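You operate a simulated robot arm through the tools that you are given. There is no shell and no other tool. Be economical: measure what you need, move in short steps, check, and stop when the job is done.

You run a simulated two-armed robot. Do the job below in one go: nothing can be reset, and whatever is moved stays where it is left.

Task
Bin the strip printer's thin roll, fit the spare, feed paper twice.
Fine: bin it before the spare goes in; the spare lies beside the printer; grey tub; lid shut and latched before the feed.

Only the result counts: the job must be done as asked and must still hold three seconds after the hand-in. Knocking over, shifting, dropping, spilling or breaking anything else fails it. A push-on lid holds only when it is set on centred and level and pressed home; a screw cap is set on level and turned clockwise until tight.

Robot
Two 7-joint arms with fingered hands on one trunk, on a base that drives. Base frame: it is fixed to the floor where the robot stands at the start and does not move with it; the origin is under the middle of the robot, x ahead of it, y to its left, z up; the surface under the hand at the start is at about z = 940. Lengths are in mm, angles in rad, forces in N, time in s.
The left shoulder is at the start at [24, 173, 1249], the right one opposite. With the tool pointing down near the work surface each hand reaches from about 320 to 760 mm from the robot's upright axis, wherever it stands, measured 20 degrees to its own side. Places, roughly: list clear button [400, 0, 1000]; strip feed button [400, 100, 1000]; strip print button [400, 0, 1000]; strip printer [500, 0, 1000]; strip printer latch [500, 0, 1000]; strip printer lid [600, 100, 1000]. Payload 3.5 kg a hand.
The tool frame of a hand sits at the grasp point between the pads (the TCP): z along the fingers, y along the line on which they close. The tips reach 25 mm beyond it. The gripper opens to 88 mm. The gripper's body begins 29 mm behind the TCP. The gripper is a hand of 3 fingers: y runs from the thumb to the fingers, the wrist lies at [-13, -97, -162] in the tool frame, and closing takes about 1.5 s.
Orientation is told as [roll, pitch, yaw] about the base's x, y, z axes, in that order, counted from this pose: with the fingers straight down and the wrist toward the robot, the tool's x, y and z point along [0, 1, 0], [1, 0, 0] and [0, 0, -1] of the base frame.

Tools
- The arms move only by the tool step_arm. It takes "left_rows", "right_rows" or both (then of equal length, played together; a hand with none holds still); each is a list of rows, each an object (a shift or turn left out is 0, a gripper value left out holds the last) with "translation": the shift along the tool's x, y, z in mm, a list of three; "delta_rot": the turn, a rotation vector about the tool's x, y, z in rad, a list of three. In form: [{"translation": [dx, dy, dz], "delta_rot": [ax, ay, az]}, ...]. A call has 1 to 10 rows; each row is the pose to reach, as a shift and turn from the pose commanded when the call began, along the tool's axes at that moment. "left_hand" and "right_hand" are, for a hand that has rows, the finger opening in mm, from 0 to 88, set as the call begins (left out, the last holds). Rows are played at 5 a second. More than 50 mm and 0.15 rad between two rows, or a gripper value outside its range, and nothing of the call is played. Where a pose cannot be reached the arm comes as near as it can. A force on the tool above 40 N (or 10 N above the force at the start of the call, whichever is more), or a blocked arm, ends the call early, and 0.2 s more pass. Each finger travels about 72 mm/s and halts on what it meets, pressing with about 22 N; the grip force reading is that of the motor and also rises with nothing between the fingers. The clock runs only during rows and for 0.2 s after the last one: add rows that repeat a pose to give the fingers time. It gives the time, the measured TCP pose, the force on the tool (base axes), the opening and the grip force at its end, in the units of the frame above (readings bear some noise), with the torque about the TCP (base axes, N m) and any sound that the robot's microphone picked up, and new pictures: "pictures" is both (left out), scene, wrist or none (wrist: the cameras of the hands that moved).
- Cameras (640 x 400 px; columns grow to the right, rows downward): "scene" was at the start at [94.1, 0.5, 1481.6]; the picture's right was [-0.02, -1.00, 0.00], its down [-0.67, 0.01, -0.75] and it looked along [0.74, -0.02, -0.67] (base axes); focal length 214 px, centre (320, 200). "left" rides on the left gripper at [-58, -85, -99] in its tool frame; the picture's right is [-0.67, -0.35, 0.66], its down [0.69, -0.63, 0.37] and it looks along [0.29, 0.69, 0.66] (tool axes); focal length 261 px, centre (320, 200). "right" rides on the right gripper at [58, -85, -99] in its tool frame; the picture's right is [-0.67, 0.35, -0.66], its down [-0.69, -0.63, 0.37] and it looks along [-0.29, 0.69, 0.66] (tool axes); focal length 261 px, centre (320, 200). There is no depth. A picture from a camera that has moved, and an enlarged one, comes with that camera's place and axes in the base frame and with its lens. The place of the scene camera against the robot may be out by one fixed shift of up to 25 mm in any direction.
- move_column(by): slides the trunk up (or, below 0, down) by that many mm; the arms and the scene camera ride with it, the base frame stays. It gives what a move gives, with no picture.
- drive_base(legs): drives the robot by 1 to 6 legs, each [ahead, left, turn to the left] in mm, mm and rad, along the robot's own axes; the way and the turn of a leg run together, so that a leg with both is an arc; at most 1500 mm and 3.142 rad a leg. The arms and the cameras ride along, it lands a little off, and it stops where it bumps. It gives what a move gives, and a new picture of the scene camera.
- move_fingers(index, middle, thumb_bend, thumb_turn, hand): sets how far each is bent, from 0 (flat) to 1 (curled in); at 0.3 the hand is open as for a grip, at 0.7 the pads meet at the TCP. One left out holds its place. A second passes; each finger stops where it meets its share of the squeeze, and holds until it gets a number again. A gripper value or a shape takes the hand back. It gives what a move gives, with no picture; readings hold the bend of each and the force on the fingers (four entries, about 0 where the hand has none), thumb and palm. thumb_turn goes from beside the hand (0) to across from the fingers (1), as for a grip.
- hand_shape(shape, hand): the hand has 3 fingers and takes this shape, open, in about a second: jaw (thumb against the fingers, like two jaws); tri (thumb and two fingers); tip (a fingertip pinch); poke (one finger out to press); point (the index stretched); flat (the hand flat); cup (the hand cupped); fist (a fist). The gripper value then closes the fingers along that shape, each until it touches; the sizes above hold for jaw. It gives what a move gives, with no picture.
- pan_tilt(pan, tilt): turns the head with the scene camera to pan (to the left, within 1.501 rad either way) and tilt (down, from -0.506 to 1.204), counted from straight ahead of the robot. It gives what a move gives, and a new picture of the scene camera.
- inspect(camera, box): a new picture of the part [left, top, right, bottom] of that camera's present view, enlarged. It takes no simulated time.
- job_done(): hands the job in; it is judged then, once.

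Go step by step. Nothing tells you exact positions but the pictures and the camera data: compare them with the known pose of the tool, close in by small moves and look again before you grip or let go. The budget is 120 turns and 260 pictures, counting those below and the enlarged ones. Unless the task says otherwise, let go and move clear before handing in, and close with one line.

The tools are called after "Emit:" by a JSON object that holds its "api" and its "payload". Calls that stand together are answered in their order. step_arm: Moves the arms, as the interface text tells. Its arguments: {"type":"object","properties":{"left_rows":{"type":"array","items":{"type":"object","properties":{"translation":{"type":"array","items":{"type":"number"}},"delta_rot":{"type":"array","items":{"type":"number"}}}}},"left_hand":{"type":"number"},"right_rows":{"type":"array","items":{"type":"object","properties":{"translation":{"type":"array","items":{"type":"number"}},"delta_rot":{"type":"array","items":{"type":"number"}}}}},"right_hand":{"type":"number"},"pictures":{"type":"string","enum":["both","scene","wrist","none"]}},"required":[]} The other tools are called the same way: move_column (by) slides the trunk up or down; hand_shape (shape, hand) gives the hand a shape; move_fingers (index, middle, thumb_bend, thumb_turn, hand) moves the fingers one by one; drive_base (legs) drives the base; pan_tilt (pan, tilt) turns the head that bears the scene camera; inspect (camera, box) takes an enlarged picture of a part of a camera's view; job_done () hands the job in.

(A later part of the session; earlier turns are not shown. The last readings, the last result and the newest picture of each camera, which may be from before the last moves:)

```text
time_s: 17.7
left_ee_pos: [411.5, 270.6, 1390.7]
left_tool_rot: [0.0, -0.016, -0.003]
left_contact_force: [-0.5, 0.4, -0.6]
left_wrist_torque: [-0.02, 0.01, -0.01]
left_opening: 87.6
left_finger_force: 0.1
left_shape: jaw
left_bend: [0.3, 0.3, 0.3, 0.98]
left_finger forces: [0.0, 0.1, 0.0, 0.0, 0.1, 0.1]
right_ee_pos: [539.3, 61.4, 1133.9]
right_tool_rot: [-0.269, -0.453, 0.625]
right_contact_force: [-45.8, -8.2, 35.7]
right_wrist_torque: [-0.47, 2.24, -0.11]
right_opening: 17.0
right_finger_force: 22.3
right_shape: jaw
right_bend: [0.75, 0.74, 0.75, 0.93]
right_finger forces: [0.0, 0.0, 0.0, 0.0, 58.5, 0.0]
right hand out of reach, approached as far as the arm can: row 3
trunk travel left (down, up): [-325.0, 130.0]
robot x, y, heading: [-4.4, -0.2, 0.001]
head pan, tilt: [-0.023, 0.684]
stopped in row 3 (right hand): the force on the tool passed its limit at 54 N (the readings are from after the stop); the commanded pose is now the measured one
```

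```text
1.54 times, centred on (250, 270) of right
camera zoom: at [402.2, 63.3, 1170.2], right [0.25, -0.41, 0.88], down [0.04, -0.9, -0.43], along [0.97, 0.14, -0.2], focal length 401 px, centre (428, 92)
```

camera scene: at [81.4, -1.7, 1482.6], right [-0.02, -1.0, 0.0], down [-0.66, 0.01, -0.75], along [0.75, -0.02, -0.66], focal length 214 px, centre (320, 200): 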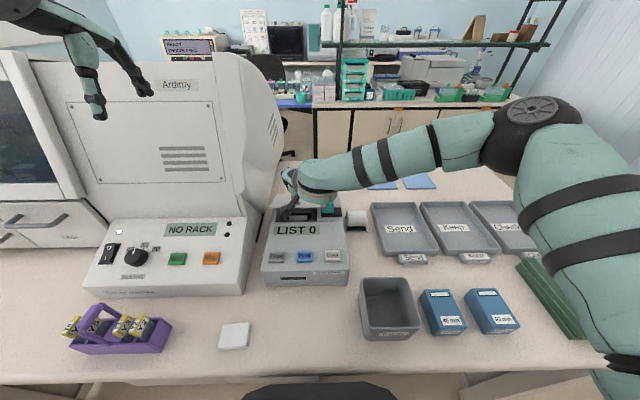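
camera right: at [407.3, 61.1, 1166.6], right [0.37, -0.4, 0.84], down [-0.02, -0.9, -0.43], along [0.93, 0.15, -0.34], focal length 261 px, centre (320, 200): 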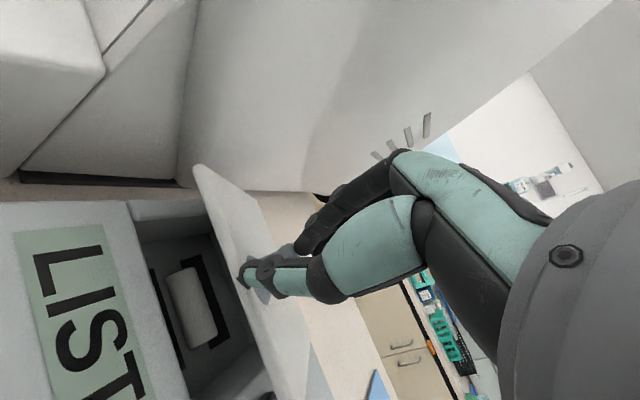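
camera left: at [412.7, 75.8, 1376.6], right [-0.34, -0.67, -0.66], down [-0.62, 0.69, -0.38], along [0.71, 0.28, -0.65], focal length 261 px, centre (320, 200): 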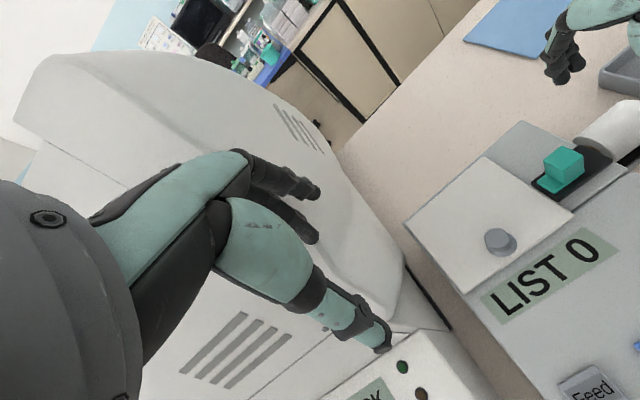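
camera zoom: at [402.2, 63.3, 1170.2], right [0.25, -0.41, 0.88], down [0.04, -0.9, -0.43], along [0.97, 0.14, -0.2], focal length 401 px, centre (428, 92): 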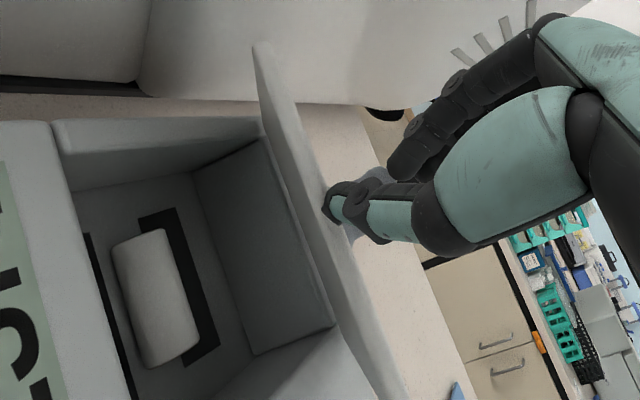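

Emit:
{"api": "step_arm", "payload": {"right_rows": [{"translation": [1, -2, -5]}, {"translation": [-2, 3, -6]}, {"translation": [-6, 8, -7]}, {"translation": [-6, 8, -7]}], "pictures": "none"}}

Emit:
{"api": "inspect", "payload": {"camera": "right", "box": [100, 140, 400, 400]}}

```text
time_s: 18.7
left_ee_pos: [429.9, 274.8, 1381.7]
left_tool_rot: [-0.005, -0.003, -0.002]
left_contact_force: [0.4, 0.1, -0.4]
left_wrist_torque: [-0.02, 0.01, 0.01]
left_opening: 87.6
left_finger_force: 0.2
left_shape: jaw
left_bend: [0.3, 0.3, 0.3, 0.98]
left_finger forces: [0.1, 0.1, 0.1, 0.1, 0.0, 0.0]
right_ee_pos: [561.5, 60.6, 1134.2]
right_tool_rot: [-0.265, -0.435, 0.617]
right_contact_force: [1.0, 8.8, -0.2]
right_wrist_torque: [0.14, 0.01, 0.13]
right_opening: 13.6
right_finger_force: 22.0
right_shape: jaw
right_bend: [0.74, 0.73, 0.82, 0.98]
right_finger forces: [0.0, 1.9, 0.1, 0.0, 0.0, 0.1]
trunk travel left (down, up): [-325.0, 130.0]
robot x, y, heading: [-2.7, -1.7, -0.004]
head pan, tilt: [-0.023, 0.684]
```

```text
1.54 times, centred on (250, 270) of right
camera zoom: at [423.3, 64.8, 1172.1], right [0.26, -0.4, 0.88], down [0.03, -0.91, -0.42], along [0.97, 0.14, -0.22], focal length 401 px, centre (428, 92)
```

zoom: 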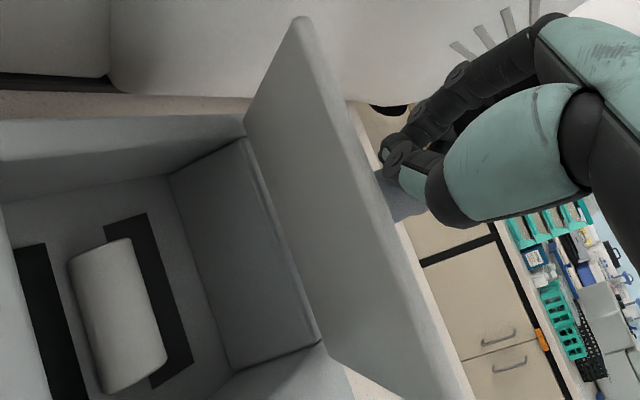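

The lid now stands near vertical with no force. I push it a bit further back, then open the fingers to see if it stays.

Emit:
{"api": "step_arm", "payload": {"right_rows": [{"translation": [-3, 5, 0]}, {"translation": [-6, 10, 1]}, {"translation": [-6, 10, 1]}], "pictures": "none"}}

Emit:
{"api": "inspect", "payload": {"camera": "scene", "box": [260, 150, 380, 250]}}

Emit:
{"api": "inspect", "payload": {"camera": "right", "box": [100, 140, 400, 400]}}

```text
time_s: 19.5
left_ee_pos: [429.3, 274.9, 1382.8]
left_tool_rot: [-0.006, -0.004, -0.001]
left_contact_force: [-0.7, 0.9, 0.1]
left_wrist_torque: [-0.01, 0.0, 0.03]
left_opening: 87.5
left_finger_force: 0.1
left_shape: jaw
left_bend: [0.3, 0.3, 0.3, 0.98]
left_finger forces: [0.0, 0.0, 0.0, 0.1, 0.1, 0.1]
right_ee_pos: [571.5, 61.8, 1139.1]
right_tool_rot: [-0.263, -0.434, 0.618]
right_contact_force: [-0.1, 9.0, 0.8]
right_wrist_torque: [0.14, 0.04, 0.13]
right_opening: 12.9
right_finger_force: 22.0
right_shape: jaw
right_bend: [0.74, 0.73, 0.82, 0.98]
right_finger forces: [0.0, 1.8, 0.0, 0.0, 0.1, 0.0]
trunk travel left (down, up): [-325.0, 130.0]
robot x, y, heading: [-0.4, -2.5, -0.0]
head pan, tilt: [-0.023, 0.684]
```

```text
4.00 times, centred on (320, 200) of scene
camera zoom: at [92.6, 3.2, 1481.6], right [-0.02, -1.0, 0.0], down [-0.67, 0.01, -0.75], along [0.74, -0.02, -0.67], focal length 858 px, centre (320, 200)
```

zoom: 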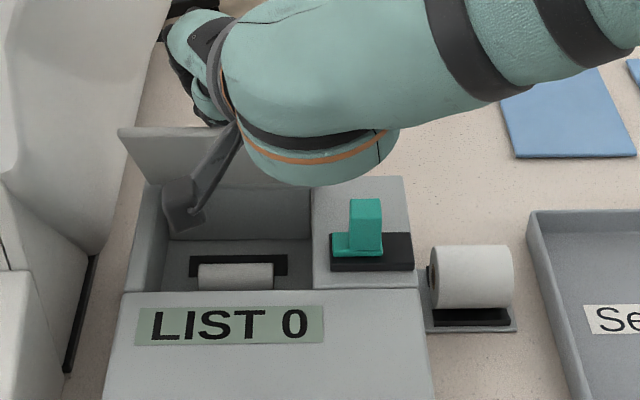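

```text
1.54 times, centred on (250, 270) of right
camera zoom: at [433.9, 64.2, 1177.4], right [0.26, -0.4, 0.88], down [0.03, -0.91, -0.42], along [0.97, 0.14, -0.22], focal length 401 px, centre (428, 92)
```

zoom: 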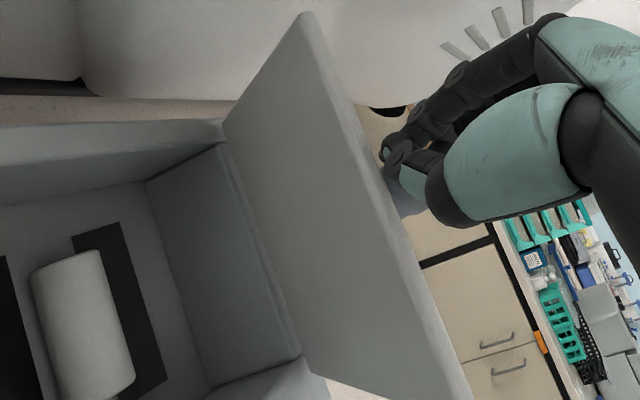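

I see the geometry now: the hand must tilt the other way as the lid goes over. I continue the arc backward past vertical with the hand turning back.

Emit:
{"api": "step_arm", "payload": {"right_rows": [{"translation": [-7, 10, 0], "delta_rot": [0.052, 0.033, 0]}, {"translation": [-13.5, 20.3, 0.7], "delta_rot": [0.105, 0.067, 0]}, {"translation": [-20, 30, 3], "delta_rot": [0.16, 0.1, 0]}, {"translation": [-26.5, 39.8, 5.4], "delta_rot": [0.21, 0.134, 0]}, {"translation": [-33, 49, 10], "delta_rot": [0.26, 0.167, 0]}, {"translation": [-39, 58.6, 14], "delta_rot": [0.315, 0.2, 0]}, {"translation": [-39, 58.6, 14], "delta_rot": [0.315, 0.2, 0]}], "pictures": "scene"}}

Emit:
{"api": "inspect", "payload": {"camera": "scene", "box": [260, 150, 380, 250]}}

Emit:
{"api": "inspect", "payload": {"camera": "right", "box": [100, 140, 400, 400]}}

```text
time_s: 21.1
left_ee_pos: [430.0, 270.8, 1385.2]
left_tool_rot: [-0.004, -0.004, -0.002]
left_contact_force: [0.3, 0.4, 0.6]
left_wrist_torque: [-0.03, 0.0, 0.01]
left_opening: 87.6
left_finger_force: 0.0
left_shape: jaw
left_bend: [0.3, 0.3, 0.3, 0.98]
left_finger forces: [0.0, 0.0, 0.0, 0.0, 0.0, 0.0]
right_ee_pos: [641.6, 56.6, 1162.0]
right_tool_rot: [-0.046, -0.127, 0.567]
right_contact_force: [-0.5, -0.1, -0.1]
right_wrist_torque: [0.01, 0.01, 0.01]
right_opening: 13.2
right_finger_force: 21.8
right_shape: jaw
right_bend: [0.74, 0.74, 0.83, 1.0]
right_finger forces: [0.0, 0.0, 0.0, 0.0, 0.0, 0.0]
trunk travel left (down, up): [-325.0, 130.0]
robot x, y, heading: [0.9, -1.2, -0.001]
head pan, tilt: [-0.023, 0.684]
camera scene: at [92.6, 0.6, 1481.6], right [-0.02, -1.0, 0.0], down [-0.67, 0.01, -0.75], along [0.75, -0.02, -0.67], focal length 214 px, centre (320, 200)
```

scene: 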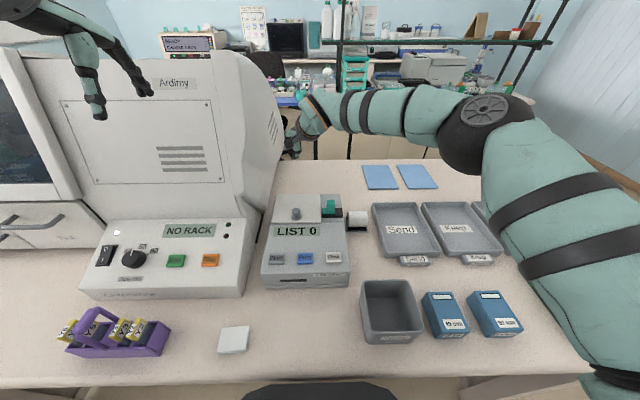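

```text
4.00 times, centred on (320, 200) of scene
camera zoom: at [92.6, 0.6, 1481.6], right [-0.02, -1.0, 0.0], down [-0.67, 0.01, -0.75], along [0.75, -0.02, -0.67], focal length 858 px, centre (320, 200)
```

zoom: 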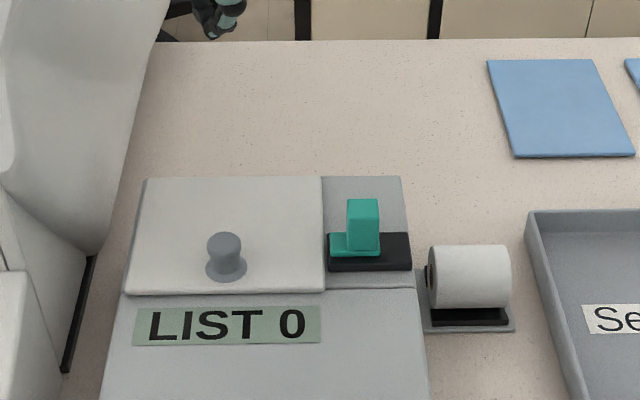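

```text
1.54 times, centred on (250, 270) of right
camera zoom: at [526.6, 58.0, 1247.1], right [0.56, -0.4, 0.72], down [-0.11, -0.9, -0.41], along [0.82, 0.15, -0.56], focal length 401 px, centre (428, 92)
```

zoom: 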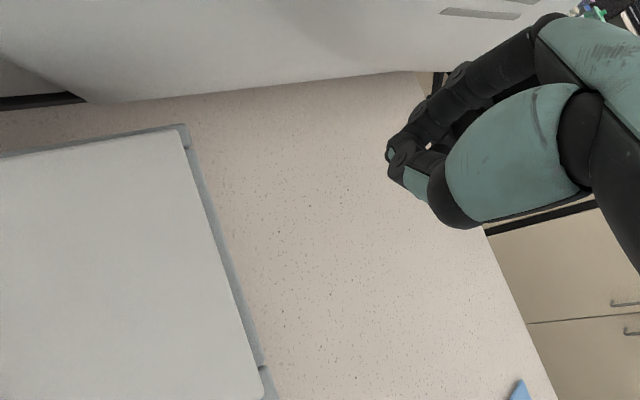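

The knob slipped out and the lid fell shut again. Before retrying with the correct tilt direction, I test how far the hand can tilt here.

Emit:
{"api": "step_arm", "payload": {"right_rows": [{"translation": [0, 0, 0], "delta_rot": [0.11, 0.07, 0]}, {"translation": [0, 0, 0], "delta_rot": [0.22, 0.14, 0]}, {"translation": [0, 0, 0], "delta_rot": [0.33, 0.21, 0]}, {"translation": [0, 0, 0], "delta_rot": [0.44, 0.28, 0]}, {"translation": [0, 0, 0], "delta_rot": [0.55, 0.35, 0]}, {"translation": [0, 0, 0], "delta_rot": [0.55, 0.35, 0]}], "pictures": "scene", "right_hand": 60}}

```text
time_s: 22.5
left_ee_pos: [430.2, 271.0, 1384.4]
left_tool_rot: [-0.003, -0.004, -0.002]
left_contact_force: [-0.2, -0.1, -0.6]
left_wrist_torque: [0.03, -0.01, -0.01]
left_opening: 87.7
left_finger_force: 0.2
left_shape: jaw
left_bend: [0.3, 0.3, 0.3, 0.98]
left_finger forces: [0.0, 0.0, 0.0, 0.0, 0.0, 0.1]
right_ee_pos: [572.7, -19.6, 1135.9]
right_tool_rot: [0.244, 0.194, 0.499]
right_contact_force: [-0.1, -0.8, 0.6]
right_wrist_torque: [0.0, -0.01, -0.01]
right_opening: 59.9
right_finger_force: 0.1
right_shape: jaw
right_bend: [0.28, 0.38, 0.59, 1.0]
right_finger forces: [0.0, 0.0, 0.0, 0.0, 0.0, 0.1]
right hand out of reach, approached as far as the arm can: row 1, 2, 3, 4, 5, 6
trunk travel left (down, up): [-325.0, 130.0]
robot x, y, heading: [-1.3, -0.4, -0.001]
head pan, tilt: [-0.023, 0.684]
camera scene: at [92.7, 0.4, 1481.6], right [-0.02, -1.0, 0.0], down [-0.67, 0.01, -0.75], along [0.74, -0.02, -0.67], focal length 214 px, centre (320, 200)
```

scene: 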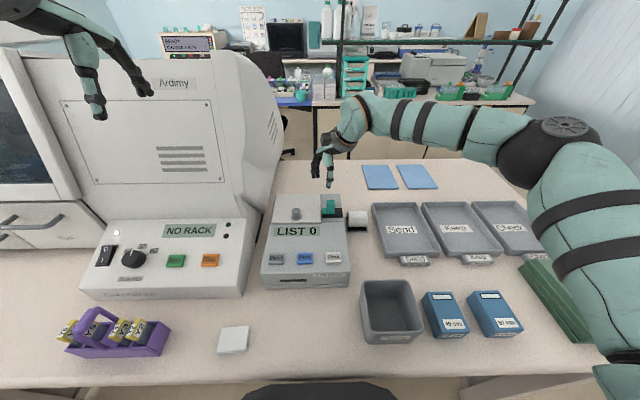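

Reach is the limit here. I'll raise the hand, then shift the base left and turn it slightly left so the right arm faces the printer.

Emit:
{"api": "step_arm", "payload": {"right_rows": [{"translation": [0, 0, -40], "delta_rot": [-0.1, -0.05, 0]}, {"translation": [-25, -35, -60], "delta_rot": [-0.15, -0.1, 0.1]}, {"translation": [-50, -70, -80], "delta_rot": [-0.2, -0.15, 0.2]}, {"translation": [-75, -105, -100], "delta_rot": [-0.25, -0.15, 0.3]}, {"translation": [-100, -140, -120], "delta_rot": [-0.25, -0.15, 0.4]}, {"translation": [-110, -170, -130], "delta_rot": [-0.25, -0.15, 0.5]}], "left_rows": [{"translation": [0, -10, 0]}, {"translation": [0, -20, 0]}, {"translation": [0, -30, 0]}, {"translation": [0, -40, 0]}, {"translation": [0, -50, 0]}, {"translation": [0, -60, 0]}], "pictures": "scene"}}

```text
time_s: 23.9
left_ee_pos: [368.6, 271.2, 1385.4]
left_tool_rot: [-0.004, -0.005, -0.001]
left_contact_force: [0.7, -0.1, 0.2]
left_wrist_torque: [-0.04, -0.02, -0.01]
left_opening: 87.7
left_finger_force: 0.1
left_shape: jaw
left_bend: [0.3, 0.3, 0.3, 0.98]
left_finger forces: [0.0, 0.0, 0.0, 0.0, 0.0, 0.1]
right_ee_pos: [510.4, -212.2, 1264.3]
right_tool_rot: [0.034, 0.009, -0.034]
right_contact_force: [-0.1, -0.1, -0.1]
right_wrist_torque: [0.01, -0.04, -0.01]
right_opening: 60.0
right_finger_force: 0.0
right_shape: jaw
right_bend: [0.28, 0.38, 0.59, 1.0]
right_finger forces: [0.0, 0.1, 0.0, 0.0, 0.0, 0.0]
trunk travel left (down, up): [-325.0, 130.0]
robot x, y, heading: [-0.9, 3.1, 0.003]
head pan, tilt: [-0.023, 0.684]
camera scene: at [91.2, 0.5, 1481.7], right [-0.02, -1.0, 0.0], down [-0.67, 0.01, -0.75], along [0.75, -0.02, -0.67], focal length 214 px, centre (320, 200)
```

scene: 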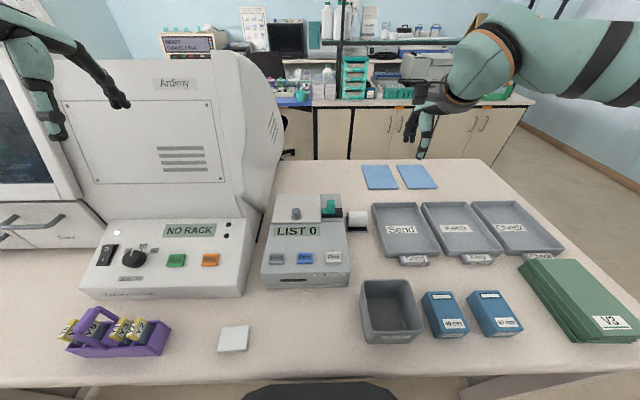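

Emit:
{"api": "drive_base", "payload": {"legs": [[0, 60, 0.3]]}}

```text
time_s: 25.3
left_ee_pos: [266.9, 424.1, 1384.7]
left_tool_rot: [-0.001, -0.003, 0.295]
left_contact_force: [-0.1, 0.1, -0.5]
left_wrist_torque: [0.03, -0.05, 0.01]
left_opening: 87.8
left_finger_force: 0.0
left_shape: jaw
left_bend: [0.3, 0.3, 0.3, 0.98]
left_finger forces: [0.1, 0.1, 0.1, 0.0, 0.1, 0.0]
right_ee_pos: [542.6, 6.7, 1264.4]
right_tool_rot: [0.034, 0.01, 0.264]
right_contact_force: [0.1, 0.6, -1.2]
right_wrist_torque: [0.0, 0.02, 0.03]
right_opening: 59.9
right_finger_force: 0.0
right_shape: jaw
right_bend: [0.28, 0.38, 0.59, 1.0]
right_finger forces: [0.0, 0.1, 0.0, 0.1, 0.0, 0.1]
trunk travel left (down, up): [-325.0, 130.0]
robot x, y, heading: [-11.5, 59.1, 0.299]
head pan, tilt: [-0.023, 0.684]
camera scene: at [80.9, 87.0, 1481.6], right [0.27, -0.96, 0.0], down [-0.64, -0.18, -0.74], along [0.72, 0.2, -0.67], focal length 214 px, centre (320, 200)
```

scene: 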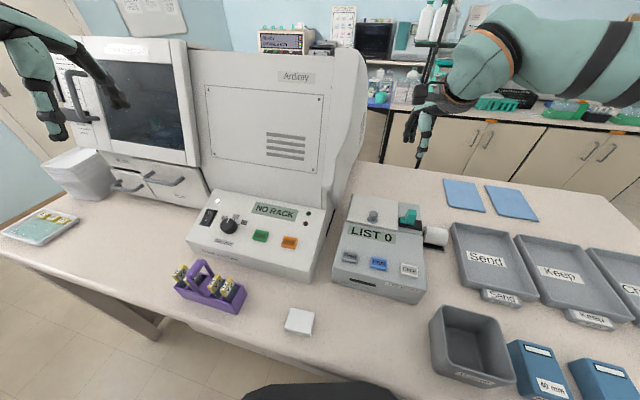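

Emit:
{"api": "step_arm", "payload": {"right_rows": [{"translation": [9, -1, 20], "delta_rot": [0.009, -0.033, -0.13]}, {"translation": [18, -2, 45], "delta_rot": [0.009, -0.033, -0.26]}, {"translation": [27, -3, 70], "delta_rot": [0.009, -0.033, -0.39]}, {"translation": [36, -4, 95], "delta_rot": [0.009, -0.033, -0.52]}, {"translation": [45, -5, 120], "delta_rot": [0.009, -0.033, -0.63]}, {"translation": [53, -5, 150], "delta_rot": [0.009, -0.033, -0.736]}, {"translation": [53, -5, 150], "delta_rot": [0.009, -0.033, -0.736]}]}}

Emit:
{"api": "inspect", "payload": {"camera": "right", "box": [110, 180, 350, 380]}}

```text
time_s: 26.9
left_ee_pos: [266.1, 426.3, 1385.8]
left_tool_rot: [-0.003, -0.003, 0.295]
left_contact_force: [0.9, -0.4, 0.4]
left_wrist_torque: [0.02, 0.0, 0.0]
left_opening: 87.9
left_finger_force: 0.0
left_shape: jaw
left_bend: [0.3, 0.3, 0.3, 0.98]
left_finger forces: [0.0, 0.0, 0.0, 0.0, 0.0, 0.0]
right_ee_pos: [517.1, 61.4, 1117.2]
right_tool_rot: [0.004, 0.005, 1.001]
right_contact_force: [-0.9, 0.4, 0.6]
right_wrist_torque: [0.0, 0.01, 0.0]
right_opening: 59.8
right_finger_force: 0.2
right_shape: jaw
right_bend: [0.28, 0.38, 0.59, 1.0]
right_finger forces: [0.0, 0.1, 0.0, 0.0, 0.0, 0.0]
trunk travel left (down, up): [-325.0, 130.0]
robot x, y, heading: [-9.5, 57.4, 0.298]
head pan, tilt: [-0.023, 0.684]
camera scene: at [79.7, 88.5, 1481.7], right [0.27, -0.96, 0.0], down [-0.64, -0.18, -0.75], along [0.72, 0.2, -0.67], focal length 214 px, centre (320, 200)
camera right: at [424.5, 22.9, 1217.4], right [0.76, -0.07, 0.65], down [0.23, -0.9, -0.37], along [0.61, 0.43, -0.67], focal length 261 px, centre (320, 200)
```

scene: 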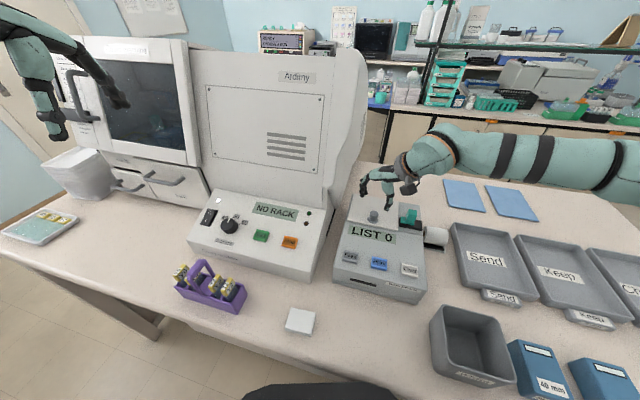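
right: 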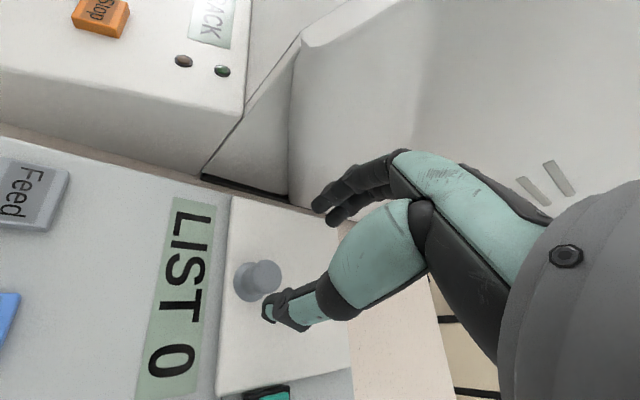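

```text
2.00 times, centred on (230, 280) of right
camera zoom: at [424.5, 22.9, 1217.4], right [0.76, -0.07, 0.65], down [0.23, -0.9, -0.37], along [0.61, 0.43, -0.67], focal length 521 px, centre (500, 40)
```

zoom: 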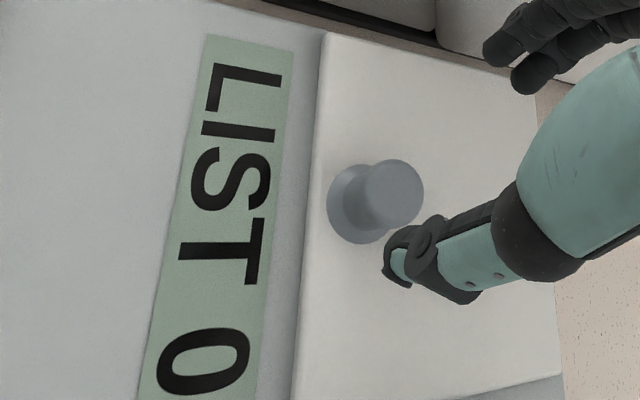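

Emit:
{"api": "step_arm", "payload": {"right_rows": [{"translation": [-3, 0, 5], "delta_rot": [0, 0, -0.14]}, {"translation": [-6, -1, 10], "delta_rot": [0, 0, -0.28]}, {"translation": [-6, -1, 15], "delta_rot": [0, 0, -0.42]}, {"translation": [-6, -1, 20], "delta_rot": [0, 0, -0.54]}, {"translation": [-6, -1, 20], "delta_rot": [0, 0, -0.54]}], "right_hand": 52, "pictures": "none"}}

Emit:
{"api": "inspect", "payload": {"camera": "right", "box": [110, 130, 410, 380]}}

```text
time_s: 28.1
left_ee_pos: [266.1, 427.6, 1385.0]
left_tool_rot: [-0.002, -0.003, 0.295]
left_contact_force: [-0.2, -0.2, 0.5]
left_wrist_torque: [-0.02, -0.01, -0.05]
left_opening: 87.6
left_finger_force: 0.1
left_shape: jaw
left_bend: [0.3, 0.3, 0.3, 0.98]
left_finger forces: [0.0, 0.0, 0.1, 0.0, 0.0, 0.0]
right_ee_pos: [492.5, 75.6, 1103.1]
right_tool_rot: [-0.019, 0.013, 1.125]
right_contact_force: [0.0, 0.8, 0.0]
right_wrist_torque: [0.0, -0.03, 0.02]
right_opening: 52.5
right_finger_force: 0.1
right_shape: jaw
right_bend: [0.29, 0.41, 0.65, 1.0]
right_finger forces: [0.0, 0.0, 0.1, 0.1, 0.0, 0.0]
right hand out of reach, approached as far as the arm can: row 1, 2, 3, 4, 5
trunk travel left (down, up): [-325.0, 130.0]
robot x, y, heading: [-8.6, 56.8, 0.3]
head pan, tilt: [-0.023, 0.684]
```

```text
1.60 times, centred on (260, 255) of right
camera zoom: at [403.8, 26.9, 1202.6], right [0.75, 0.04, 0.66], down [0.35, -0.87, -0.35], along [0.56, 0.49, -0.66], focal length 417 px, centre (416, 112)
```

zoom: 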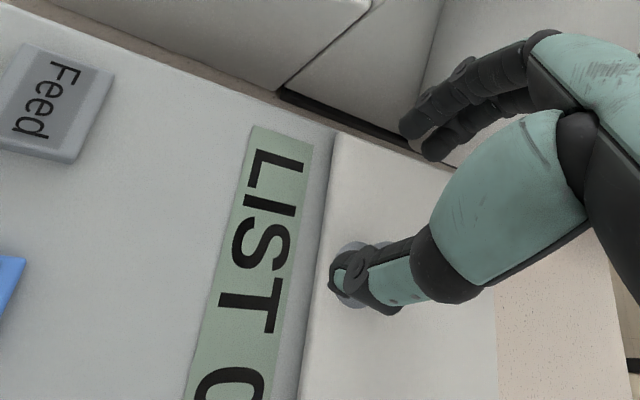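

Emit:
{"api": "step_arm", "payload": {"right_rows": [{"translation": [-18, -2, 0], "delta_rot": [0, 0, 0.08]}, {"translation": [-35, -4, 0], "delta_rot": [0, 0, 0.17]}, {"translation": [-35, -4, 25], "delta_rot": [0, 0, 0.17]}, {"translation": [-35, -4, 25], "delta_rot": [0, 0, 0.17]}], "pictures": "none"}}

Emit:
{"api": "inspect", "payload": {"camera": "right", "box": [110, 130, 410, 380]}}

```text
time_s: 29.1
left_ee_pos: [267.5, 425.2, 1384.4]
left_tool_rot: [-0.001, -0.003, 0.296]
left_contact_force: [-0.3, 0.0, 0.4]
left_wrist_torque: [-0.01, -0.01, 0.0]
left_opening: 87.8
left_finger_force: 0.1
left_shape: jaw
left_bend: [0.3, 0.3, 0.3, 0.98]
left_finger forces: [0.0, 0.0, 0.0, 0.1, 0.0, 0.0]
right_ee_pos: [521.2, 56.2, 1077.7]
right_tool_rot: [-0.018, 0.008, 0.952]
right_contact_force: [0.0, -0.2, -0.2]
right_wrist_torque: [0.02, 0.01, 0.0]
right_opening: 52.3
right_finger_force: 0.1
right_shape: jaw
right_bend: [0.29, 0.41, 0.65, 1.0]
right_finger forces: [0.1, 0.0, 0.1, 0.1, 0.1, 0.1]
trunk travel left (down, up): [-325.0, 130.0]
robot x, y, heading: [-7.8, 57.6, 0.298]
head pan, tilt: [-0.023, 0.684]
```

```text
1.60 times, centred on (260, 255) of right
camera zoom: at [424.4, 22.4, 1176.5], right [0.74, -0.09, 0.66], down [0.2, -0.92, -0.35], along [0.64, 0.39, -0.66], focal length 417 px, centre (416, 112)
```

zoom: 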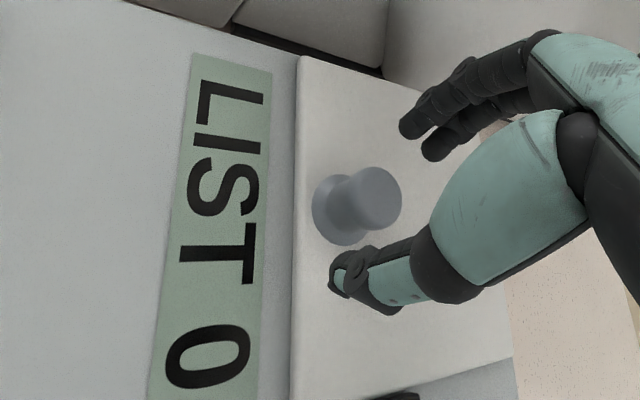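

Emit:
{"api": "step_arm", "payload": {"right_rows": [{"translation": [0, 0, 14]}, {"translation": [0, 0, 28]}, {"translation": [0, 0, 28]}], "pictures": "none"}}

Emit:
{"api": "step_arm", "payload": {"right_rows": [{"translation": [0, 0, 0]}, {"translation": [0, 0, 0]}, {"translation": [0, 0, 0]}, {"translation": [0, 0, 0]}, {"translation": [0, 0, 0]}, {"translation": [0, 0, 0]}], "right_hand": 5, "pictures": "none"}}

Emit:
{"api": "inspect", "payload": {"camera": "right", "box": [110, 130, 410, 380]}}

```text
time_s: 29.9
left_ee_pos: [264.5, 425.4, 1386.7]
left_tool_rot: [-0.003, -0.005, 0.296]
left_contact_force: [-0.2, -0.4, -0.3]
left_wrist_torque: [-0.01, 0.0, 0.0]
left_opening: 88.1
left_finger_force: 0.0
left_shape: jaw
left_bend: [0.3, 0.3, 0.3, 0.98]
left_finger forces: [0.0, 0.0, 0.0, 0.0, 0.0, 0.0]
right_ee_pos: [522.5, 55.6, 1051.6]
right_tool_rot: [-0.021, 0.002, 0.955]
right_contact_force: [2.6, -2.0, 17.9]
right_wrist_torque: [0.48, -0.36, -0.08]
right_opening: 52.3
right_finger_force: 0.1
right_shape: jaw
right_bend: [0.28, 0.4, 0.65, 1.0]
right_finger forces: [13.5, 4.7, 0.1, 0.0, 0.0, 0.0]
trunk travel left (down, up): [-325.0, 130.0]
robot x, y, heading: [-9.7, 55.6, 0.297]
head pan, tilt: [-0.023, 0.684]
```

```text
time_s: 31.3
left_ee_pos: [263.9, 425.5, 1386.1]
left_tool_rot: [-0.002, -0.009, 0.296]
left_contact_force: [-1.0, -0.8, 0.4]
left_wrist_torque: [-0.01, -0.03, -0.02]
left_opening: 87.7
left_finger_force: 0.1
left_shape: jaw
left_bend: [0.3, 0.3, 0.3, 0.98]
left_finger forces: [0.0, 0.0, 0.0, 0.1, 0.1, 0.1]
right_ee_pos: [520.8, 53.9, 1051.4]
right_tool_rot: [-0.022, 0.005, 0.952]
right_contact_force: [-1.4, -2.3, 19.6]
right_wrist_torque: [0.17, -0.15, -0.03]
right_opening: 23.7
right_finger_force: 22.0
right_shape: jaw
right_bend: [0.75, 0.55, 0.78, 1.0]
right_finger forces: [17.1, 5.9, 0.0, 0.0, 24.0, 0.0]
trunk travel left (down, up): [-325.0, 130.0]
robot x, y, heading: [-9.8, 59.1, 0.299]
head pan, tilt: [-0.023, 0.684]
```

```text
1.60 times, centred on (260, 255) of right
camera zoom: at [423.1, 21.3, 1149.7], right [0.74, -0.09, 0.67], down [0.2, -0.92, -0.35], along [0.64, 0.39, -0.66], focal length 417 px, centre (416, 112)
```

zoom: 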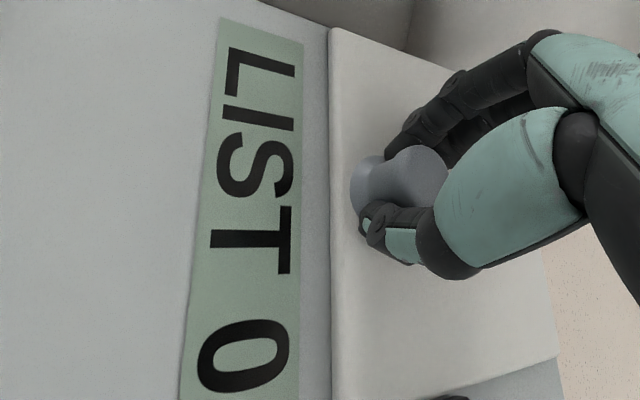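

Better grip this time. I swing the lid up along the arc with the correct tilt.

Emit:
{"api": "step_arm", "payload": {"right_rows": [{"translation": [-2, 1.5, -8], "delta_rot": [0.02, 0.03, 0]}, {"translation": [-5, 3.6, -17.6], "delta_rot": [0.044, 0.061, 0]}, {"translation": [-8, 6, -25.5], "delta_rot": [0.064, 0.09, 0]}, {"translation": [-11.5, 8.3, -33], "delta_rot": [0.084, 0.118, 0]}, {"translation": [-15.5, 11.2, -40], "delta_rot": [0.105, 0.146, 0]}, {"translation": [-19.8, 14.1, -47.1], "delta_rot": [0.125, 0.175, 0]}, {"translation": [-24.5, 17.5, -53.5], "delta_rot": [0.145, 0.204, 0]}, {"translation": [-29.4, 21.1, -59.7], "delta_rot": [0.166, 0.232, 0]}, {"translation": [-29.4, 21.1, -59.7], "delta_rot": [0.166, 0.232, 0]}], "pictures": "none"}}

Emit:
{"api": "inspect", "payload": {"camera": "right", "box": [110, 130, 410, 380]}}

Emit:
{"api": "inspect", "payload": {"camera": "scene", "box": [320, 160, 460, 280]}}

```text
time_s: 33.3
left_ee_pos: [264.2, 425.0, 1385.9]
left_tool_rot: [-0.001, -0.008, 0.296]
left_contact_force: [-0.6, 0.7, 1.4]
left_wrist_torque: [0.01, 0.0, 0.01]
left_opening: 87.4
left_finger_force: 0.1
left_shape: jaw
left_bend: [0.3, 0.3, 0.3, 0.98]
left_finger forces: [0.1, 0.0, 0.1, 0.0, 0.1, 0.0]
right_ee_pos: [526.7, 53.9, 1069.1]
right_tool_rot: [0.042, 0.051, 0.955]
right_contact_force: [-11.3, -7.3, 2.1]
right_wrist_torque: [-0.23, 0.34, 0.02]
right_opening: 20.9
right_finger_force: 22.1
right_shape: jaw
right_bend: [0.75, 0.6, 0.77, 1.0]
right_finger forces: [9.5, 1.1, 0.1, 0.0, 25.3, 0.0]
right hand out of reach, approached as far as the arm can: row 3, 4, 5, 6, 7, 8, 9
trunk travel left (down, up): [-325.0, 130.0]
robot x, y, heading: [-6.8, 62.1, 0.295]
head pan, tilt: [-0.023, 0.684]
```

```text
1.60 times, centred on (260, 255) of right
camera zoom: at [437.8, 20.6, 1175.0], right [0.79, -0.09, 0.61], down [0.17, -0.92, -0.36], along [0.59, 0.39, -0.71], focal length 417 px, centre (416, 112)
```

zoom: 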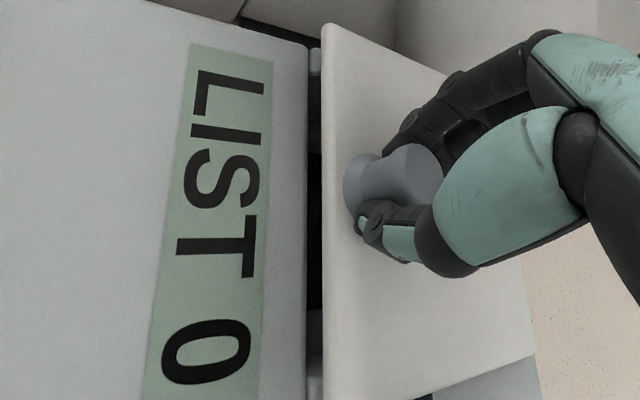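

```text
3.33 times, centred on (390, 220) of scene
camera zoom: at [76.8, 86.7, 1481.9], right [0.27, -0.96, 0.0], down [-0.64, -0.18, -0.75], along [0.72, 0.2, -0.66], focal length 715 px, centre (87, 133)
```

zoom: 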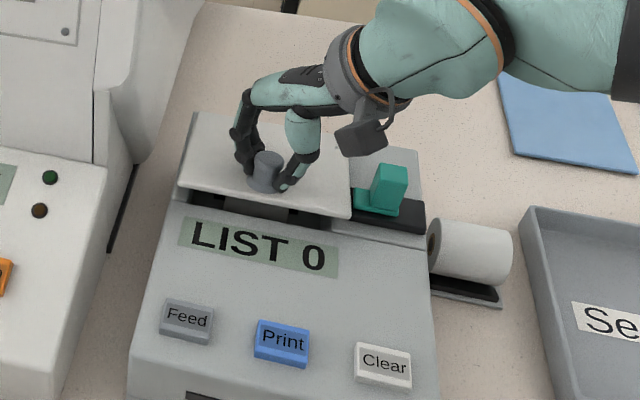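

Emit:
{"api": "step_arm", "payload": {"right_rows": [{"translation": [-3, 2, -8], "delta_rot": [0, 0, 0.06]}, {"translation": [-6.5, 4.7, -15.4], "delta_rot": [0, 0, 0.12]}, {"translation": [-10.5, 7.5, -22.5], "delta_rot": [0, 0, 0.18]}, {"translation": [-14.8, 10.5, -29.5], "delta_rot": [0, 0, 0.24]}, {"translation": [-19.5, 14, -36], "delta_rot": [0, 0, 0.3]}, {"translation": [-24.4, 17.5, -42.1], "delta_rot": [0, 0, 0.33]}, {"translation": [-30, 21.5, -48], "delta_rot": [0, 0, 0.36]}, {"translation": [-35.6, 25.4, -52.9], "delta_rot": [0, 0, 0.4]}, {"translation": [-35.6, 25.4, -52.9], "delta_rot": [0, 0, 0.4]}], "pictures": "none"}}

Emit:
{"api": "inspect", "payload": {"camera": "right", "box": [110, 130, 410, 380]}}

Emit:
{"api": "inspect", "payload": {"camera": "scene", "box": [320, 160, 460, 280]}}

```text
time_s: 35.3
left_ee_pos: [269.3, 423.8, 1384.8]
left_tool_rot: [0.001, -0.001, 0.294]
left_contact_force: [-0.1, 0.6, -0.7]
left_wrist_torque: [-0.04, 0.0, -0.02]
left_opening: 87.9
left_finger_force: 0.0
left_shape: jaw
left_bend: [0.3, 0.3, 0.3, 0.98]
left_finger forces: [0.0, 0.1, 0.1, 0.0, 0.1, 0.0]
right_ee_pos: [578.7, 51.5, 1118.6]
right_tool_rot: [0.021, 0.066, 0.553]
right_contact_force: [3.6, -11.6, -9.5]
right_wrist_torque: [-0.11, 0.02, 0.04]
right_opening: 17.6
right_finger_force: 22.1
right_shape: jaw
right_bend: [0.75, 0.75, 0.81, 1.0]
right_finger forces: [6.8, 0.0, 0.0, 0.0, 15.6, 0.0]
trunk travel left (down, up): [-325.0, 130.0]
robot x, y, heading: [-13.6, 60.0, 0.299]
head pan, tilt: [-0.023, 0.684]
```

```text
1.60 times, centred on (260, 255) of right
camera zoom: at [483.1, 58.0, 1224.1], right [0.69, -0.38, 0.62], down [-0.2, -0.92, -0.34], along [0.69, 0.11, -0.71], focal length 417 px, centre (416, 112)
```

zoom: 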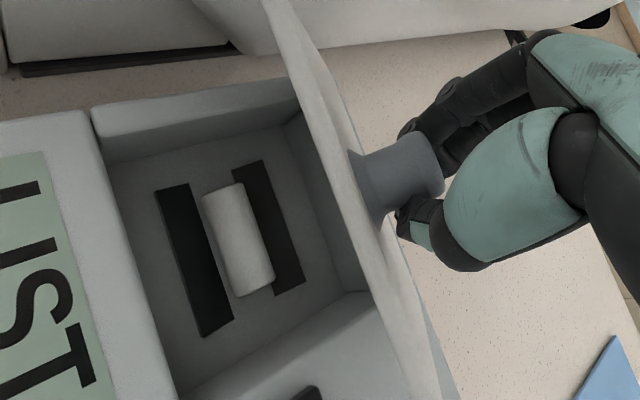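

```text
3.33 times, centred on (390, 220) of scene
camera zoom: at [82.3, 85.3, 1481.4], right [0.27, -0.96, 0.0], down [-0.64, -0.18, -0.74], along [0.72, 0.2, -0.67], focal length 715 px, centre (87, 133)
```

zoom: 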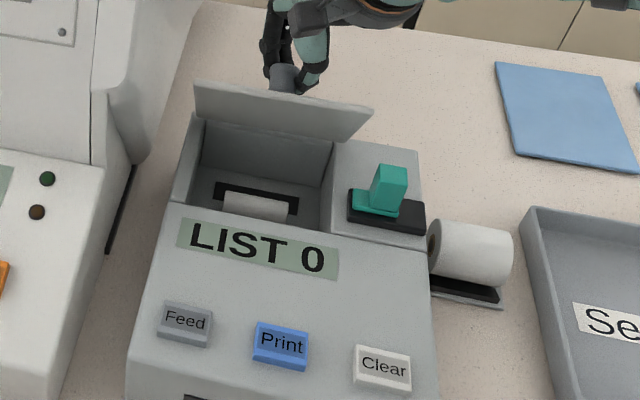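

Emit:
{"api": "step_arm", "payload": {"right_rows": [{"translation": [-5, 8, -4.5], "delta_rot": [0.05, 0.03, 0]}, {"translation": [-9.5, 15.3, -8.5], "delta_rot": [0.1, 0.06, 0]}, {"translation": [-14.5, 23, -11.5], "delta_rot": [0.15, 0.09, 0]}, {"translation": [-19.4, 31.5, -14], "delta_rot": [0.2, 0.12, 0]}, {"translation": [-19.4, 31.5, -14], "delta_rot": [0.2, 0.12, 0]}], "pictures": "none"}}

Emit:
{"api": "inspect", "payload": {"camera": "right", "box": [110, 130, 410, 380]}}

Emit:
{"api": "inspect", "payload": {"camera": "scene", "box": [320, 160, 460, 280]}}

```text
time_s: 36.5
left_ee_pos: [268.3, 422.6, 1385.5]
left_tool_rot: [-0.001, -0.001, 0.296]
left_contact_force: [0.3, 0.5, -0.6]
left_wrist_torque: [-0.02, 0.01, -0.01]
left_opening: 87.7
left_finger_force: 0.0
left_shape: jaw
left_bend: [0.3, 0.3, 0.3, 0.98]
left_finger forces: [0.0, 0.1, 0.1, 0.0, 0.1, 0.1]
right_ee_pos: [607.8, 52.6, 1127.9]
right_tool_rot: [0.113, 0.215, 0.562]
right_contact_force: [0.9, -11.3, -10.5]
right_wrist_torque: [-0.09, 0.04, 0.07]
right_opening: 17.7
right_finger_force: 22.0
right_shape: jaw
right_bend: [0.75, 0.75, 0.8, 1.0]
right_finger forces: [8.5, 0.0, 0.0, 0.1, 16.5, 0.0]
right hand out of reach, approached as far as the arm can: row 4, 5
trunk travel left (down, up): [-325.0, 130.0]
robot x, y, heading: [-10.0, 58.7, 0.296]
head pan, tilt: [-0.023, 0.684]
```

```text
1.60 times, centred on (260, 255) of right
camera zoom: at [531.4, 58.6, 1248.5], right [0.79, -0.38, 0.49], down [-0.26, -0.92, -0.3], along [0.56, 0.11, -0.82], focal length 417 px, centre (416, 112)
```

zoom: 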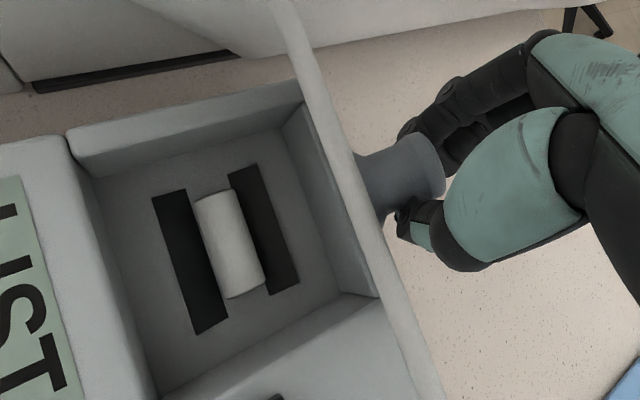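

```text
3.33 times, centred on (390, 220) of scene
camera zoom: at [82.8, 85.4, 1481.5], right [0.27, -0.96, 0.0], down [-0.64, -0.18, -0.74], along [0.72, 0.2, -0.67], focal length 715 px, centre (87, 133)
```

zoom: 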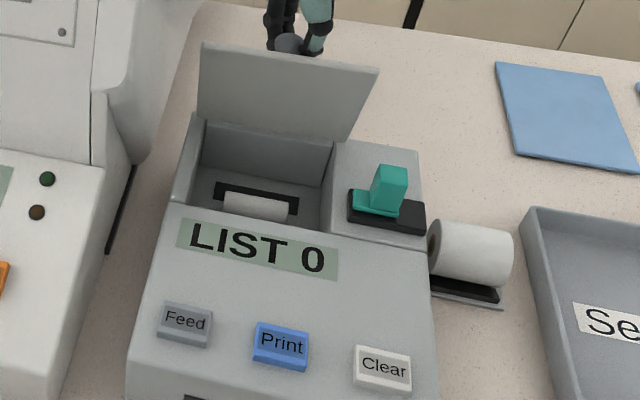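

Emit:
{"api": "step_arm", "payload": {"right_rows": [{"translation": [-4, 6, -4], "delta_rot": [-0.01, 0.016, 0.08]}, {"translation": [-7.7, 12.4, -7.7], "delta_rot": [-0.02, 0.032, 0.16]}, {"translation": [-13, 20, -10], "delta_rot": [-0.03, 0.05, 0.243]}, {"translation": [-18, 28.9, -12.5], "delta_rot": [-0.03, 0.05, 0.243]}, {"translation": [-23, 37, -14], "delta_rot": [-0.03, 0.05, 0.243]}, {"translation": [-28, 45, -15], "delta_rot": [-0.03, 0.05, 0.243]}, {"translation": [-28, 45, -15], "delta_rot": [-0.03, 0.05, 0.243]}], "pictures": "none"}}

Emit:
{"api": "inspect", "payload": {"camera": "right", "box": [110, 130, 410, 380]}}

Emit:
{"api": "inspect", "payload": {"camera": "scene", "box": [320, 140, 460, 260]}}

```text
time_s: 38.1
left_ee_pos: [267.9, 422.1, 1385.4]
left_tool_rot: [0.0, -0.003, 0.295]
left_contact_force: [-0.1, 0.6, -0.1]
left_wrist_torque: [-0.02, -0.01, -0.01]
left_opening: 87.8
left_finger_force: 0.0
left_shape: jaw
left_bend: [0.3, 0.3, 0.3, 0.98]
left_finger forces: [0.0, 0.0, 0.0, 0.0, 0.1, 0.1]
right_ee_pos: [660.4, 49.6, 1130.2]
right_tool_rot: [0.113, 0.211, 0.312]
right_contact_force: [-3.0, -12.5, -10.9]
right_wrist_torque: [-0.15, -0.01, -0.02]
right_opening: 16.5
right_finger_force: 22.2
right_shape: jaw
right_bend: [0.75, 0.75, 0.78, 1.0]
right_finger forces: [4.3, 0.0, 0.0, 0.0, 14.7, 0.0]
trunk travel left (down, up): [-325.0, 130.0]
robot x, y, heading: [-7.8, 59.6, 0.296]
head pan, tilt: [-0.023, 0.684]
```

```text
1.60 times, centred on (260, 255) of right
camera zoom: at [588.3, 76.3, 1252.0], right [0.67, -0.56, 0.49], down [-0.48, -0.83, -0.3], along [0.57, -0.04, -0.82], focal length 417 px, centre (416, 112)
```

zoom: 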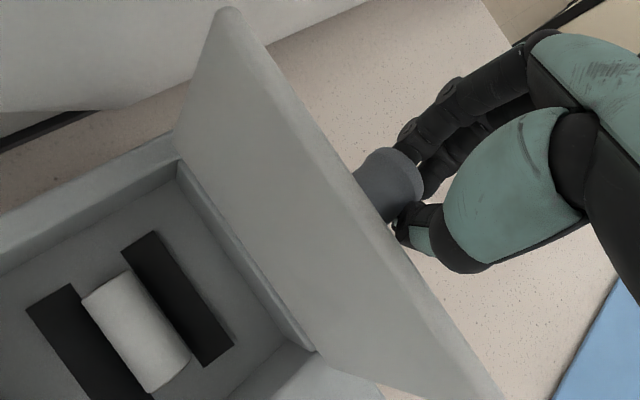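

```text
3.33 times, centred on (390, 200) of scene
camera zoom: at [81.2, 84.6, 1481.6], right [0.27, -0.96, 0.0], down [-0.64, -0.18, -0.75], along [0.72, 0.2, -0.67], focal length 715 px, centre (87, 200)
```

zoom: 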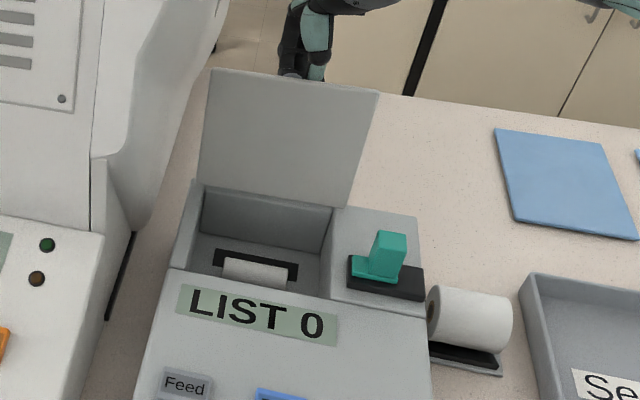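

Emit:
{"api": "step_arm", "payload": {"right_rows": [{"translation": [-3, 9, -1.5]}, {"translation": [-6, 19, -3]}, {"translation": [-9, 28, -2]}, {"translation": [-9, 28, -2]}], "pictures": "none"}}

Emit:
{"api": "inspect", "payload": {"camera": "scene", "box": [320, 140, 460, 260]}}

Emit:
{"api": "inspect", "payload": {"camera": "right", "box": [110, 130, 410, 380]}}

```text
time_s: 39.1
left_ee_pos: [267.5, 423.0, 1386.0]
left_tool_rot: [-0.001, -0.004, 0.296]
left_contact_force: [-0.2, 0.7, 0.7]
left_wrist_torque: [-0.01, -0.02, 0.01]
left_opening: 87.8
left_finger_force: 0.1
left_shape: jaw
left_bend: [0.3, 0.3, 0.3, 0.98]
left_finger forces: [0.1, 0.0, 0.0, 0.0, 0.0, 0.1]
right_ee_pos: [679.2, 49.9, 1129.2]
right_tool_rot: [0.111, 0.21, 0.313]
right_contact_force: [-2.1, -13.4, -3.1]
right_wrist_torque: [-0.21, 0.03, 0.02]
right_opening: 16.7
right_finger_force: 22.1
right_shape: jaw
right_bend: [0.76, 0.75, 0.78, 1.0]
right_finger forces: [3.0, 0.0, 0.0, 0.0, 13.4, 0.0]
right hand out of reach, approached as far as the arm can: row 3, 4
trunk travel left (down, up): [-325.0, 130.0]
robot x, y, heading: [-12.5, 54.0, 0.297]
head pan, tilt: [-0.023, 0.684]
```

```text
3.33 times, centred on (390, 200) of scene
camera zoom: at [80.4, 84.7, 1481.7], right [0.27, -0.96, 0.0], down [-0.64, -0.18, -0.75], along [0.72, 0.2, -0.67], focal length 715 px, centre (87, 200)
```

zoom: 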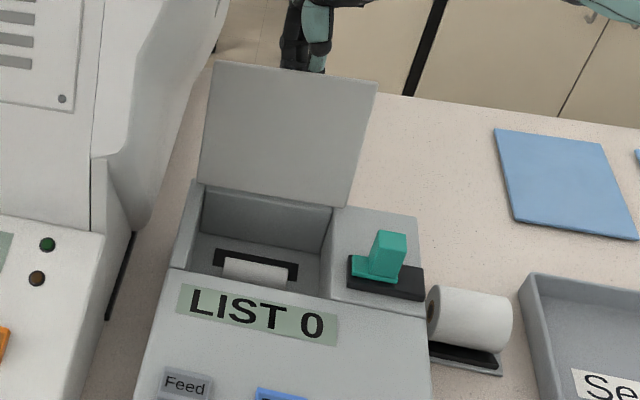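

```text
1.60 times, centred on (260, 255) of right
camera zoom: at [607.2, 76.3, 1250.0], right [0.67, -0.56, 0.49], down [-0.48, -0.83, -0.3], along [0.57, -0.04, -0.82], focal length 417 px, centre (416, 112)
```

zoom: 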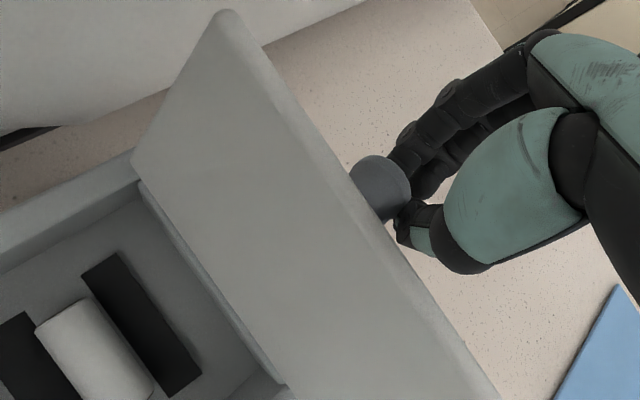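

Emit:
{"api": "step_arm", "payload": {"right_rows": [{"translation": [-1, 4, -1], "delta_rot": [-0.07, -0.023, 0]}, {"translation": [-3, 9, -2], "delta_rot": [-0.143, -0.046, 0]}, {"translation": [-5, 15, -3], "delta_rot": [-0.18, -0.06, 0]}, {"translation": [-7, 22, -3], "delta_rot": [-0.21, -0.07, 0]}, {"translation": [-7, 22, -3], "delta_rot": [-0.21, -0.07, 0]}], "pictures": "none"}}

Emit:
{"api": "inspect", "payload": {"camera": "scene", "box": [320, 140, 460, 260]}}

Emit:
{"api": "inspect", "payload": {"camera": "right", "box": [110, 130, 410, 380]}}

```text
time_s: 40.3
left_ee_pos: [267.0, 426.3, 1383.9]
left_tool_rot: [-0.004, -0.003, 0.294]
left_contact_force: [-0.2, 0.4, 0.3]
left_wrist_torque: [0.0, 0.02, -0.01]
left_opening: 87.8
left_finger_force: 0.0
left_shape: jaw
left_bend: [0.3, 0.3, 0.3, 0.98]
left_finger forces: [0.0, 0.1, 0.0, 0.0, 0.0, 0.0]
right_ee_pos: [703.4, 54.6, 1127.8]
right_tool_rot: [0.035, 0.002, 0.3]
right_contact_force: [-0.5, -0.7, -0.6]
right_wrist_torque: [0.0, -0.02, 0.0]
right_opening: 16.4
right_finger_force: 22.2
right_shape: jaw
right_bend: [0.76, 0.59, 0.84, 1.0]
right_finger forces: [0.1, 0.1, 0.1, 0.0, 0.0, 0.0]
trunk travel left (down, up): [-325.0, 130.0]
robot x, y, heading: [-9.7, 59.3, 0.295]
head pan, tilt: [-0.023, 0.684]
```

```text
3.33 times, centred on (390, 200) of scene
camera zoom: at [80.0, 89.2, 1481.6], right [0.27, -0.96, 0.0], down [-0.64, -0.18, -0.75], along [0.72, 0.2, -0.67], focal length 715 px, centre (87, 200)
```

zoom: 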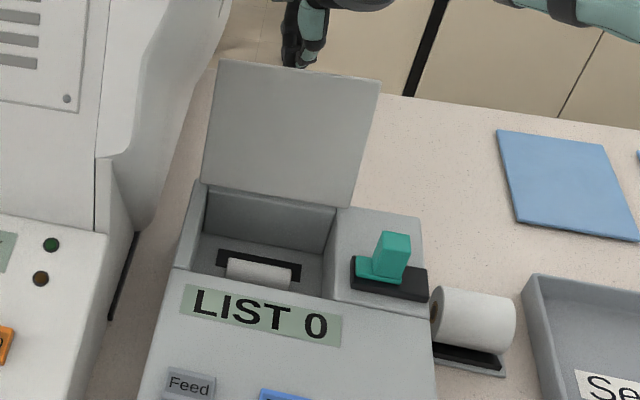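

```text
1.60 times, centred on (260, 255) of right
camera zoom: at [606.8, 82.6, 1229.3], right [0.54, -0.56, 0.63], down [-0.41, -0.83, -0.39], along [0.74, -0.05, -0.67], focal length 417 px, centre (416, 112)
```

zoom: 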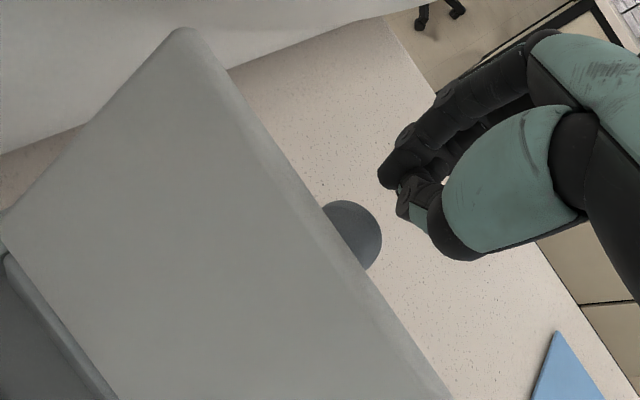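

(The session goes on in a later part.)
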